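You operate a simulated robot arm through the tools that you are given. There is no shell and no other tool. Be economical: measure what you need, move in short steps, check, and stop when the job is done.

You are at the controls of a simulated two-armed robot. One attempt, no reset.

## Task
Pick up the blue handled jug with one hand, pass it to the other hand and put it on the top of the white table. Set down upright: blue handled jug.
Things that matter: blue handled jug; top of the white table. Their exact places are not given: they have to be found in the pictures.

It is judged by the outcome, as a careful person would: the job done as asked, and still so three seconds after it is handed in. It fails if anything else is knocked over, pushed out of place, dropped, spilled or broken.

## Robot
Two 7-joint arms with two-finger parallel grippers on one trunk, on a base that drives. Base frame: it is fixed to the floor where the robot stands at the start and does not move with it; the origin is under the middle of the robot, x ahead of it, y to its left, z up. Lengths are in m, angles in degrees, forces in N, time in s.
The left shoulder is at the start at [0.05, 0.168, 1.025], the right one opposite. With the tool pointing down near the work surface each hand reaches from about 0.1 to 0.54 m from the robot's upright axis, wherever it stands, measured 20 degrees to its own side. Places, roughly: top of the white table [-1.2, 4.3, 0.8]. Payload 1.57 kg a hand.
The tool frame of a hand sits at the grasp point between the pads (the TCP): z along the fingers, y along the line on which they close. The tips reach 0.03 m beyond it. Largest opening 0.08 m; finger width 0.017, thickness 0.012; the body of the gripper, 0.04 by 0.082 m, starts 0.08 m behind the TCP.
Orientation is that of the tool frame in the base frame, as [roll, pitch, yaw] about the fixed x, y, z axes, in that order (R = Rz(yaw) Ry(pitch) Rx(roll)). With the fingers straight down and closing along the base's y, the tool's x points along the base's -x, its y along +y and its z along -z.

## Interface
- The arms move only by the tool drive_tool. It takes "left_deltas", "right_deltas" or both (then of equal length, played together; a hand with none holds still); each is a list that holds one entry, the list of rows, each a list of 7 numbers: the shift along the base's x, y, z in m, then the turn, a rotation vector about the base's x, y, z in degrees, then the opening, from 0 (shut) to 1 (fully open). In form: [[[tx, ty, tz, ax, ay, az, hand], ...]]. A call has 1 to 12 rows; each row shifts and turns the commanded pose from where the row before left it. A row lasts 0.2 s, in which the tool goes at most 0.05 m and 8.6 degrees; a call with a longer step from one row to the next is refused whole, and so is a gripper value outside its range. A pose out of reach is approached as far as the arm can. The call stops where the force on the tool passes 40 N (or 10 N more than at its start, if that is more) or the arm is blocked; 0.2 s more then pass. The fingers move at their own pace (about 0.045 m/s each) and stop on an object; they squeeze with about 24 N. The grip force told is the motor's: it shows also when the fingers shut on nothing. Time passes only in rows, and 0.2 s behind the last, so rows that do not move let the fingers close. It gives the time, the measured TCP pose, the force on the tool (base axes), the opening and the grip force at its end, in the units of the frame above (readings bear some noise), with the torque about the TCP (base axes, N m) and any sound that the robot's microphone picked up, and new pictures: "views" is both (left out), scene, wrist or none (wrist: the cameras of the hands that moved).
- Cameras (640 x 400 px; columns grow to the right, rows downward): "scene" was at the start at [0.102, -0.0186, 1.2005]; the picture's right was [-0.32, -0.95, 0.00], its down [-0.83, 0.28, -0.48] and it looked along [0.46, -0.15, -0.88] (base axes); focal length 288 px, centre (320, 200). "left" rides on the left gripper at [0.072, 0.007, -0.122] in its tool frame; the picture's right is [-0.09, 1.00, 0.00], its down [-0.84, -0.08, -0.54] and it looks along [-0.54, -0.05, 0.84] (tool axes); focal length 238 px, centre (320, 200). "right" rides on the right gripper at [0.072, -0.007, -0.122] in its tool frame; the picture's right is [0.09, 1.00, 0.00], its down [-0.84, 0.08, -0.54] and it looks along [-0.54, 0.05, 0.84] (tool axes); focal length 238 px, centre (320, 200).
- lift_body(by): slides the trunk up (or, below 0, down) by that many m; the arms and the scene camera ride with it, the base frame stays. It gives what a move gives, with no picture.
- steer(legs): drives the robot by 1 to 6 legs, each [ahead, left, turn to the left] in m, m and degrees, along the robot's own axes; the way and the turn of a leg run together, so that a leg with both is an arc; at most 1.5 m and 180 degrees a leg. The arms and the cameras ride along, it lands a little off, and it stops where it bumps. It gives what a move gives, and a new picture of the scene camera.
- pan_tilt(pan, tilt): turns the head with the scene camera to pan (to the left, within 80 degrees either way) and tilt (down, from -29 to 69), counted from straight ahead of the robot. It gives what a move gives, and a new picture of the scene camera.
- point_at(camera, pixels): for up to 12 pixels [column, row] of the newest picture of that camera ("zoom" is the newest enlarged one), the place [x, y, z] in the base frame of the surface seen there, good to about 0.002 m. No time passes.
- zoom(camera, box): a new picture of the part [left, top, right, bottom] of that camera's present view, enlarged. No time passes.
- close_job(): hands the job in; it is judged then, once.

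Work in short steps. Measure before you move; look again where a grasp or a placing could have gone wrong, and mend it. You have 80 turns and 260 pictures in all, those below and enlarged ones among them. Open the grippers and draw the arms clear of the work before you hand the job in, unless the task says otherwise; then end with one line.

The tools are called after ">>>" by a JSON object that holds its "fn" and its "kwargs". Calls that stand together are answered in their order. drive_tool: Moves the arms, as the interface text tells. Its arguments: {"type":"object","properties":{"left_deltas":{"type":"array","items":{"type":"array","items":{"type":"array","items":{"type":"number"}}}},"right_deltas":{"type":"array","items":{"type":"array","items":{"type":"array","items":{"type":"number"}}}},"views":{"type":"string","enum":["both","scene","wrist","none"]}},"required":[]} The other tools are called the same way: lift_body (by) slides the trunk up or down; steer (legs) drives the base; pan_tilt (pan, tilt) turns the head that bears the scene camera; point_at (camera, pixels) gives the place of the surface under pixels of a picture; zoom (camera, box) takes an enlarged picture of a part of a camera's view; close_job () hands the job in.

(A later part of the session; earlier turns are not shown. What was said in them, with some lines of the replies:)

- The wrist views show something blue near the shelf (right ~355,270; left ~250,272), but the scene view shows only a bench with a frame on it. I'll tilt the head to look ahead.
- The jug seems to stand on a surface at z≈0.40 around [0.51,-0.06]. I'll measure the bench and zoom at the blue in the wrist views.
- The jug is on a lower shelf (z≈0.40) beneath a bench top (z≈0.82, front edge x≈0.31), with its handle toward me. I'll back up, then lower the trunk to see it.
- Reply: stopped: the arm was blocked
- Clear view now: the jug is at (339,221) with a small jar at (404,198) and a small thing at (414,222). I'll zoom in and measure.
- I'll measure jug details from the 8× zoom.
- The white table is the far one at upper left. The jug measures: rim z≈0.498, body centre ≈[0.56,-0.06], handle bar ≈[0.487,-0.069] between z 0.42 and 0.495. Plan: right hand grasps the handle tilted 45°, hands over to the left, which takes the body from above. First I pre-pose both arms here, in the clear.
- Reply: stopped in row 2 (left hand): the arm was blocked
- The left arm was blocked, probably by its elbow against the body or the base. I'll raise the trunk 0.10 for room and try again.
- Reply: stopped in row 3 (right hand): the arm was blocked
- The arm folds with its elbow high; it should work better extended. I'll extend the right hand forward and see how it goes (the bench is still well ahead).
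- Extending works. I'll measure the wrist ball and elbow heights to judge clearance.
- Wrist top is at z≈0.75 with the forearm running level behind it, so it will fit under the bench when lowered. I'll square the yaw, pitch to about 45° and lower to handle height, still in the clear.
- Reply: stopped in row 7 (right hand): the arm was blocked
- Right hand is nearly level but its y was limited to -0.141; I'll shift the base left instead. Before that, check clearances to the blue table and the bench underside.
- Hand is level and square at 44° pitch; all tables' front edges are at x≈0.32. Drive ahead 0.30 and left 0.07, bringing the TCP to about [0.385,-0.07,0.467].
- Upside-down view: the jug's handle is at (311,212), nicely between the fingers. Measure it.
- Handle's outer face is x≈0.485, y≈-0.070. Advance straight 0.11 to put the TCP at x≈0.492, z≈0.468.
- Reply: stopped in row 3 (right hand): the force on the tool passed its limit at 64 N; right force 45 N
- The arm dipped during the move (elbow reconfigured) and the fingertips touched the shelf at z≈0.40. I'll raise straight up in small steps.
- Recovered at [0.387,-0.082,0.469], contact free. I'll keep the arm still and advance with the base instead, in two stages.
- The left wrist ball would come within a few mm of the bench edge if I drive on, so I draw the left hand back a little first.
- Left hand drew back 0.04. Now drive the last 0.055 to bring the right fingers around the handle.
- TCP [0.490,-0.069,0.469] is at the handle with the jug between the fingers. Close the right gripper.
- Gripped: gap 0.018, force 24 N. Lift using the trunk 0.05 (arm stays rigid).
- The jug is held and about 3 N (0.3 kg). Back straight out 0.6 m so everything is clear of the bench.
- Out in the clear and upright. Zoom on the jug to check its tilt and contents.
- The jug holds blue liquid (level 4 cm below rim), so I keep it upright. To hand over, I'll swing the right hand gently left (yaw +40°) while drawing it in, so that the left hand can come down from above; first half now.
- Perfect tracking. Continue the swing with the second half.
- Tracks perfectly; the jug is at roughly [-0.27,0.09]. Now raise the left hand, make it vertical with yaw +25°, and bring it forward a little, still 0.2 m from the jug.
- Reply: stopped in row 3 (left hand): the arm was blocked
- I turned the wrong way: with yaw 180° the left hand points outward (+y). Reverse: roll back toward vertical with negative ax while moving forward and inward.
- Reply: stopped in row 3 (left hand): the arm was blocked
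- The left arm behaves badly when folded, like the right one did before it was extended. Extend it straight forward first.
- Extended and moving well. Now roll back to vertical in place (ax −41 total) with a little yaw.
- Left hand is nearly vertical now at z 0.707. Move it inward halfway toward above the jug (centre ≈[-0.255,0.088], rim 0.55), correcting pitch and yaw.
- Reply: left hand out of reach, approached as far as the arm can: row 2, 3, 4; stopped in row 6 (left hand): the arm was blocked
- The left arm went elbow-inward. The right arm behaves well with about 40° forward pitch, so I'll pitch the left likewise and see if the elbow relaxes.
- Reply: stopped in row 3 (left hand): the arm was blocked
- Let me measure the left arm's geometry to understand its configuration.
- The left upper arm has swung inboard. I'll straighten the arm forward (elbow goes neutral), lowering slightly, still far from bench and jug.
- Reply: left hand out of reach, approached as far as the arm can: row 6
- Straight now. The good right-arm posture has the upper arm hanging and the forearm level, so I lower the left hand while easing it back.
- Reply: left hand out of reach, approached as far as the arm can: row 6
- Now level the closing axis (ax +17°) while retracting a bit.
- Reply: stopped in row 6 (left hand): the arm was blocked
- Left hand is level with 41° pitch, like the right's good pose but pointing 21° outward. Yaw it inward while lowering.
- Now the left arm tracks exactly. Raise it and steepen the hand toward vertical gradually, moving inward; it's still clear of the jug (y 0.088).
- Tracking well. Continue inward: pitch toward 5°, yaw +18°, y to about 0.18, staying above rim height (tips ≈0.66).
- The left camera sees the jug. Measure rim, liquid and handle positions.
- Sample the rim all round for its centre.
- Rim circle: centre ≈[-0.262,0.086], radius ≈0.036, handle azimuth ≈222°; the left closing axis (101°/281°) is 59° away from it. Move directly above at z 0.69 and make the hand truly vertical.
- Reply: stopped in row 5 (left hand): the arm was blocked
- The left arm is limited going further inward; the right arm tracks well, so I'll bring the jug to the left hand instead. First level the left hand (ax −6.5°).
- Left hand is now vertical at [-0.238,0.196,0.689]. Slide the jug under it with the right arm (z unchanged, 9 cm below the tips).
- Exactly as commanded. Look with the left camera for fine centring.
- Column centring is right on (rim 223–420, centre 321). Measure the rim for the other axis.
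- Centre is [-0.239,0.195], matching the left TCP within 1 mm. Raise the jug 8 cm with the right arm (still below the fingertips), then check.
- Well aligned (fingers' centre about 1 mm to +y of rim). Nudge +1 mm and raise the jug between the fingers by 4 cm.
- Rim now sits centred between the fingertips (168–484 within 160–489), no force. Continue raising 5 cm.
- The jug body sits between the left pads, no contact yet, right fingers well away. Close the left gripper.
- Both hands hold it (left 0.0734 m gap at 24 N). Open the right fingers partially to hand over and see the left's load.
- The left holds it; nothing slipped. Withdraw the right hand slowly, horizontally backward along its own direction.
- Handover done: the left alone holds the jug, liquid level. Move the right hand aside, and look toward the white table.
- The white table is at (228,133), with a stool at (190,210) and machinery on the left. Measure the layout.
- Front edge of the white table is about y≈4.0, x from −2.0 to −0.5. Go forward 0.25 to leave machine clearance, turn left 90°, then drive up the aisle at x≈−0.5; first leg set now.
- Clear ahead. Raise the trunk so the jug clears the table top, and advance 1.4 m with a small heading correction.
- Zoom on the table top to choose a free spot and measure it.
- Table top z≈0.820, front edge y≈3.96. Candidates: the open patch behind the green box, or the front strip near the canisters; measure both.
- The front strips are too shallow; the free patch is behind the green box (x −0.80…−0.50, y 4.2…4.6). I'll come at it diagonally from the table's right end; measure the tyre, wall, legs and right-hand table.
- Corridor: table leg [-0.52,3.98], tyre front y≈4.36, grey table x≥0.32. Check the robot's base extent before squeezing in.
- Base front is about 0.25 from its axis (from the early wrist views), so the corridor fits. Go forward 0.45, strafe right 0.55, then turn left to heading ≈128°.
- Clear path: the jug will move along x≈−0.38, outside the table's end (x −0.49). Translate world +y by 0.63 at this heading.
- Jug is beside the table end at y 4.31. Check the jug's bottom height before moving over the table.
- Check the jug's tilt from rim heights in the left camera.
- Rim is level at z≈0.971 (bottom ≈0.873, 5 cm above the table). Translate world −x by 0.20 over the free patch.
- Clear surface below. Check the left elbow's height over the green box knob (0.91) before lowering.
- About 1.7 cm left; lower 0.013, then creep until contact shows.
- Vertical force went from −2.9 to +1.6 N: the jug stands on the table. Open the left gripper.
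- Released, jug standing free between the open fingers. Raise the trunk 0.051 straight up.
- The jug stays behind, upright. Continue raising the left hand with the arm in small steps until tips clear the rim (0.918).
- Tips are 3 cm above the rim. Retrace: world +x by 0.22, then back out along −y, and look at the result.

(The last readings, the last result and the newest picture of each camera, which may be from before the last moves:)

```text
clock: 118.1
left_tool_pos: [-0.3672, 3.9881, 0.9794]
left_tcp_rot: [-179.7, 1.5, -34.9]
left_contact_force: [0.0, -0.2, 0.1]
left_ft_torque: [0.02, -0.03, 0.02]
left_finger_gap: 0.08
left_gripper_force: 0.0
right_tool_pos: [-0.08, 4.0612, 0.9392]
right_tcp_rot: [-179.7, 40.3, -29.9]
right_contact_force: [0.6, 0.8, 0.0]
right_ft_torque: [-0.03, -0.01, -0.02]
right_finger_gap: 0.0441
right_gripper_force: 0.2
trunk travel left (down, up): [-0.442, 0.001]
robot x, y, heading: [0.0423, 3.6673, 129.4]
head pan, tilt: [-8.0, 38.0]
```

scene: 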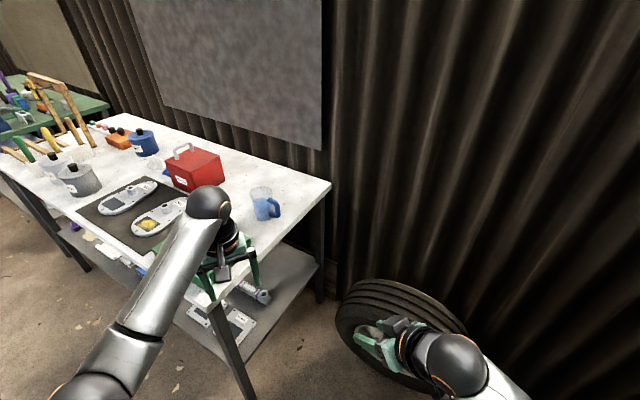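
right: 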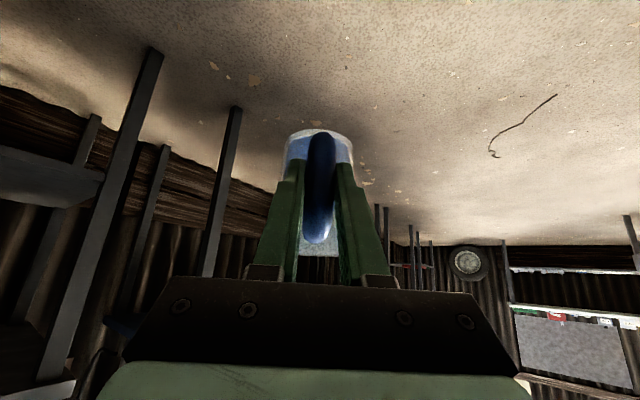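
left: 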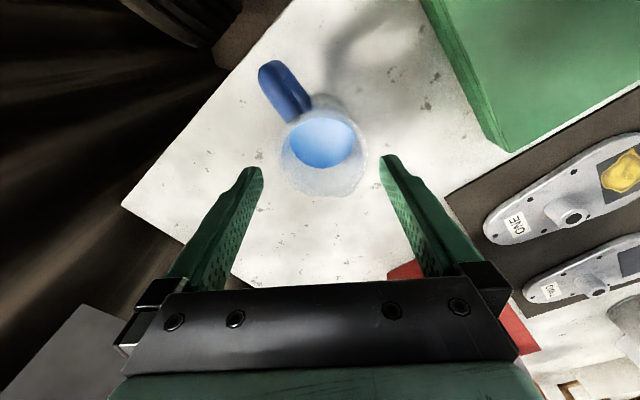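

The jug stands upright at (265,203) on the white table. Back away a bit more, open the right gripper, and verify with a zoom.

>>> {"fn": "steer", "kwargs": {"legs": [[-0.25, 0.1, 0]]}}

>>> {"fn": "drive_tool", "kwargs": {"right_deltas": [[[0, 0, 0, 0, 0, 0, 1], [0, 0, 0, 0, 0, 0, 1], [0, 0, 0, 0, 0, 0, 1]]], "views": "scene"}}

>>> {"fn": "zoom", "kwargs": {"camera": "scene", "box": [160, 110, 360, 235]}}

```text
clock: 120.0
left_tool_pos: [-0.3443, 3.7295, 0.9792]
left_tcp_rot: [-179.5, 1.5, -35.0]
left_contact_force: [-0.6, 0.6, -0.8]
left_ft_torque: [0.0, 0.01, 0.0]
left_finger_gap: 0.0797
left_gripper_force: 0.0
right_tool_pos: [-0.0601, 3.8014, 0.9404]
right_tcp_rot: [-179.6, 40.5, -29.9]
right_contact_force: [-0.3, 0.4, -0.6]
right_ft_torque: [0.04, 0.04, -0.03]
right_finger_gap: 0.0438
right_gripper_force: 0.1
trunk travel left (down, up): [-0.442, 0.001]
robot x, y, heading: [0.0659, 3.4063, 129.0]
head pan, tilt: [-8.0, 38.0]
```

scene: 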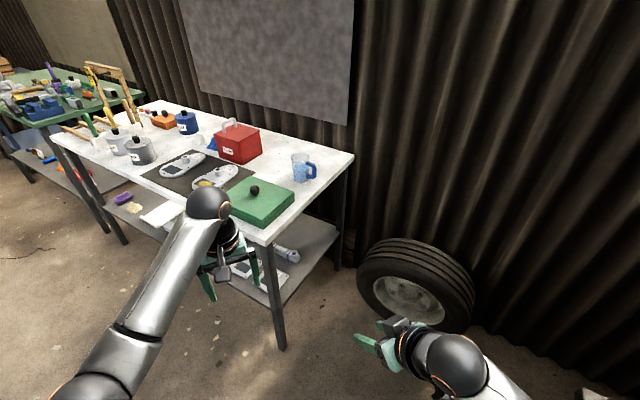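

```text
clock: 120.8
left_tool_pos: [-0.3453, 3.7296, 0.9787]
left_tcp_rot: [-179.6, 1.4, -34.9]
left_contact_force: [-1.1, -0.6, 0.4]
left_ft_torque: [-0.02, 0.03, 0.02]
left_finger_gap: 0.0798
left_gripper_force: 0.0
right_tool_pos: [-0.0593, 3.8031, 0.9391]
right_tcp_rot: [-179.7, 40.3, -30.0]
right_contact_force: [-0.6, -0.2, -0.5]
right_ft_torque: [0.01, -0.05, 0.02]
right_finger_gap: 0.0801
right_gripper_force: 0.0
trunk travel left (down, up): [-0.442, 0.001]
robot x, y, heading: [0.0655, 3.4085, 128.9]
head pan, tilt: [-8.0, 38.0]
```

scene: 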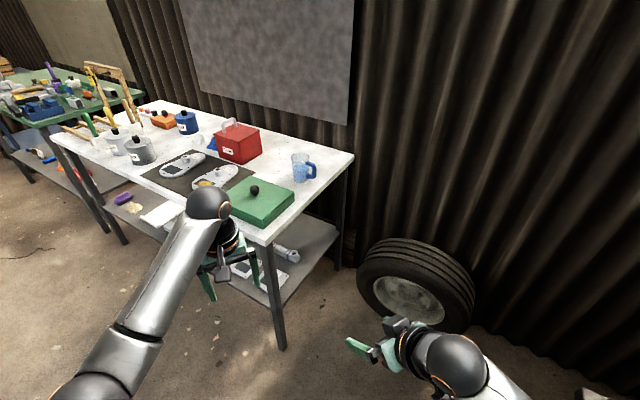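

```text
3.20 times, centred on (260, 172) of scene
```

zoom: 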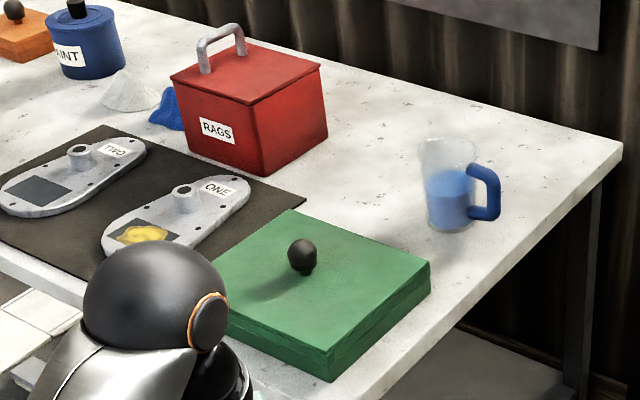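

The jug stands upright on the white table at (450,185) in the zoom, its liquid inside and nothing around it moved. Both grippers are open and clear, so I hand in.

>>> {"fn": "close_job", "kwargs": {}}

```text
The job is handed in.
```

The blue handled jug was picked up with the right hand, passed to the left, and stands upright on the white table with its liquid still in it. While reaching for it, the right gripper knocked the lower shelf once and stopped; I saw nothing there move.
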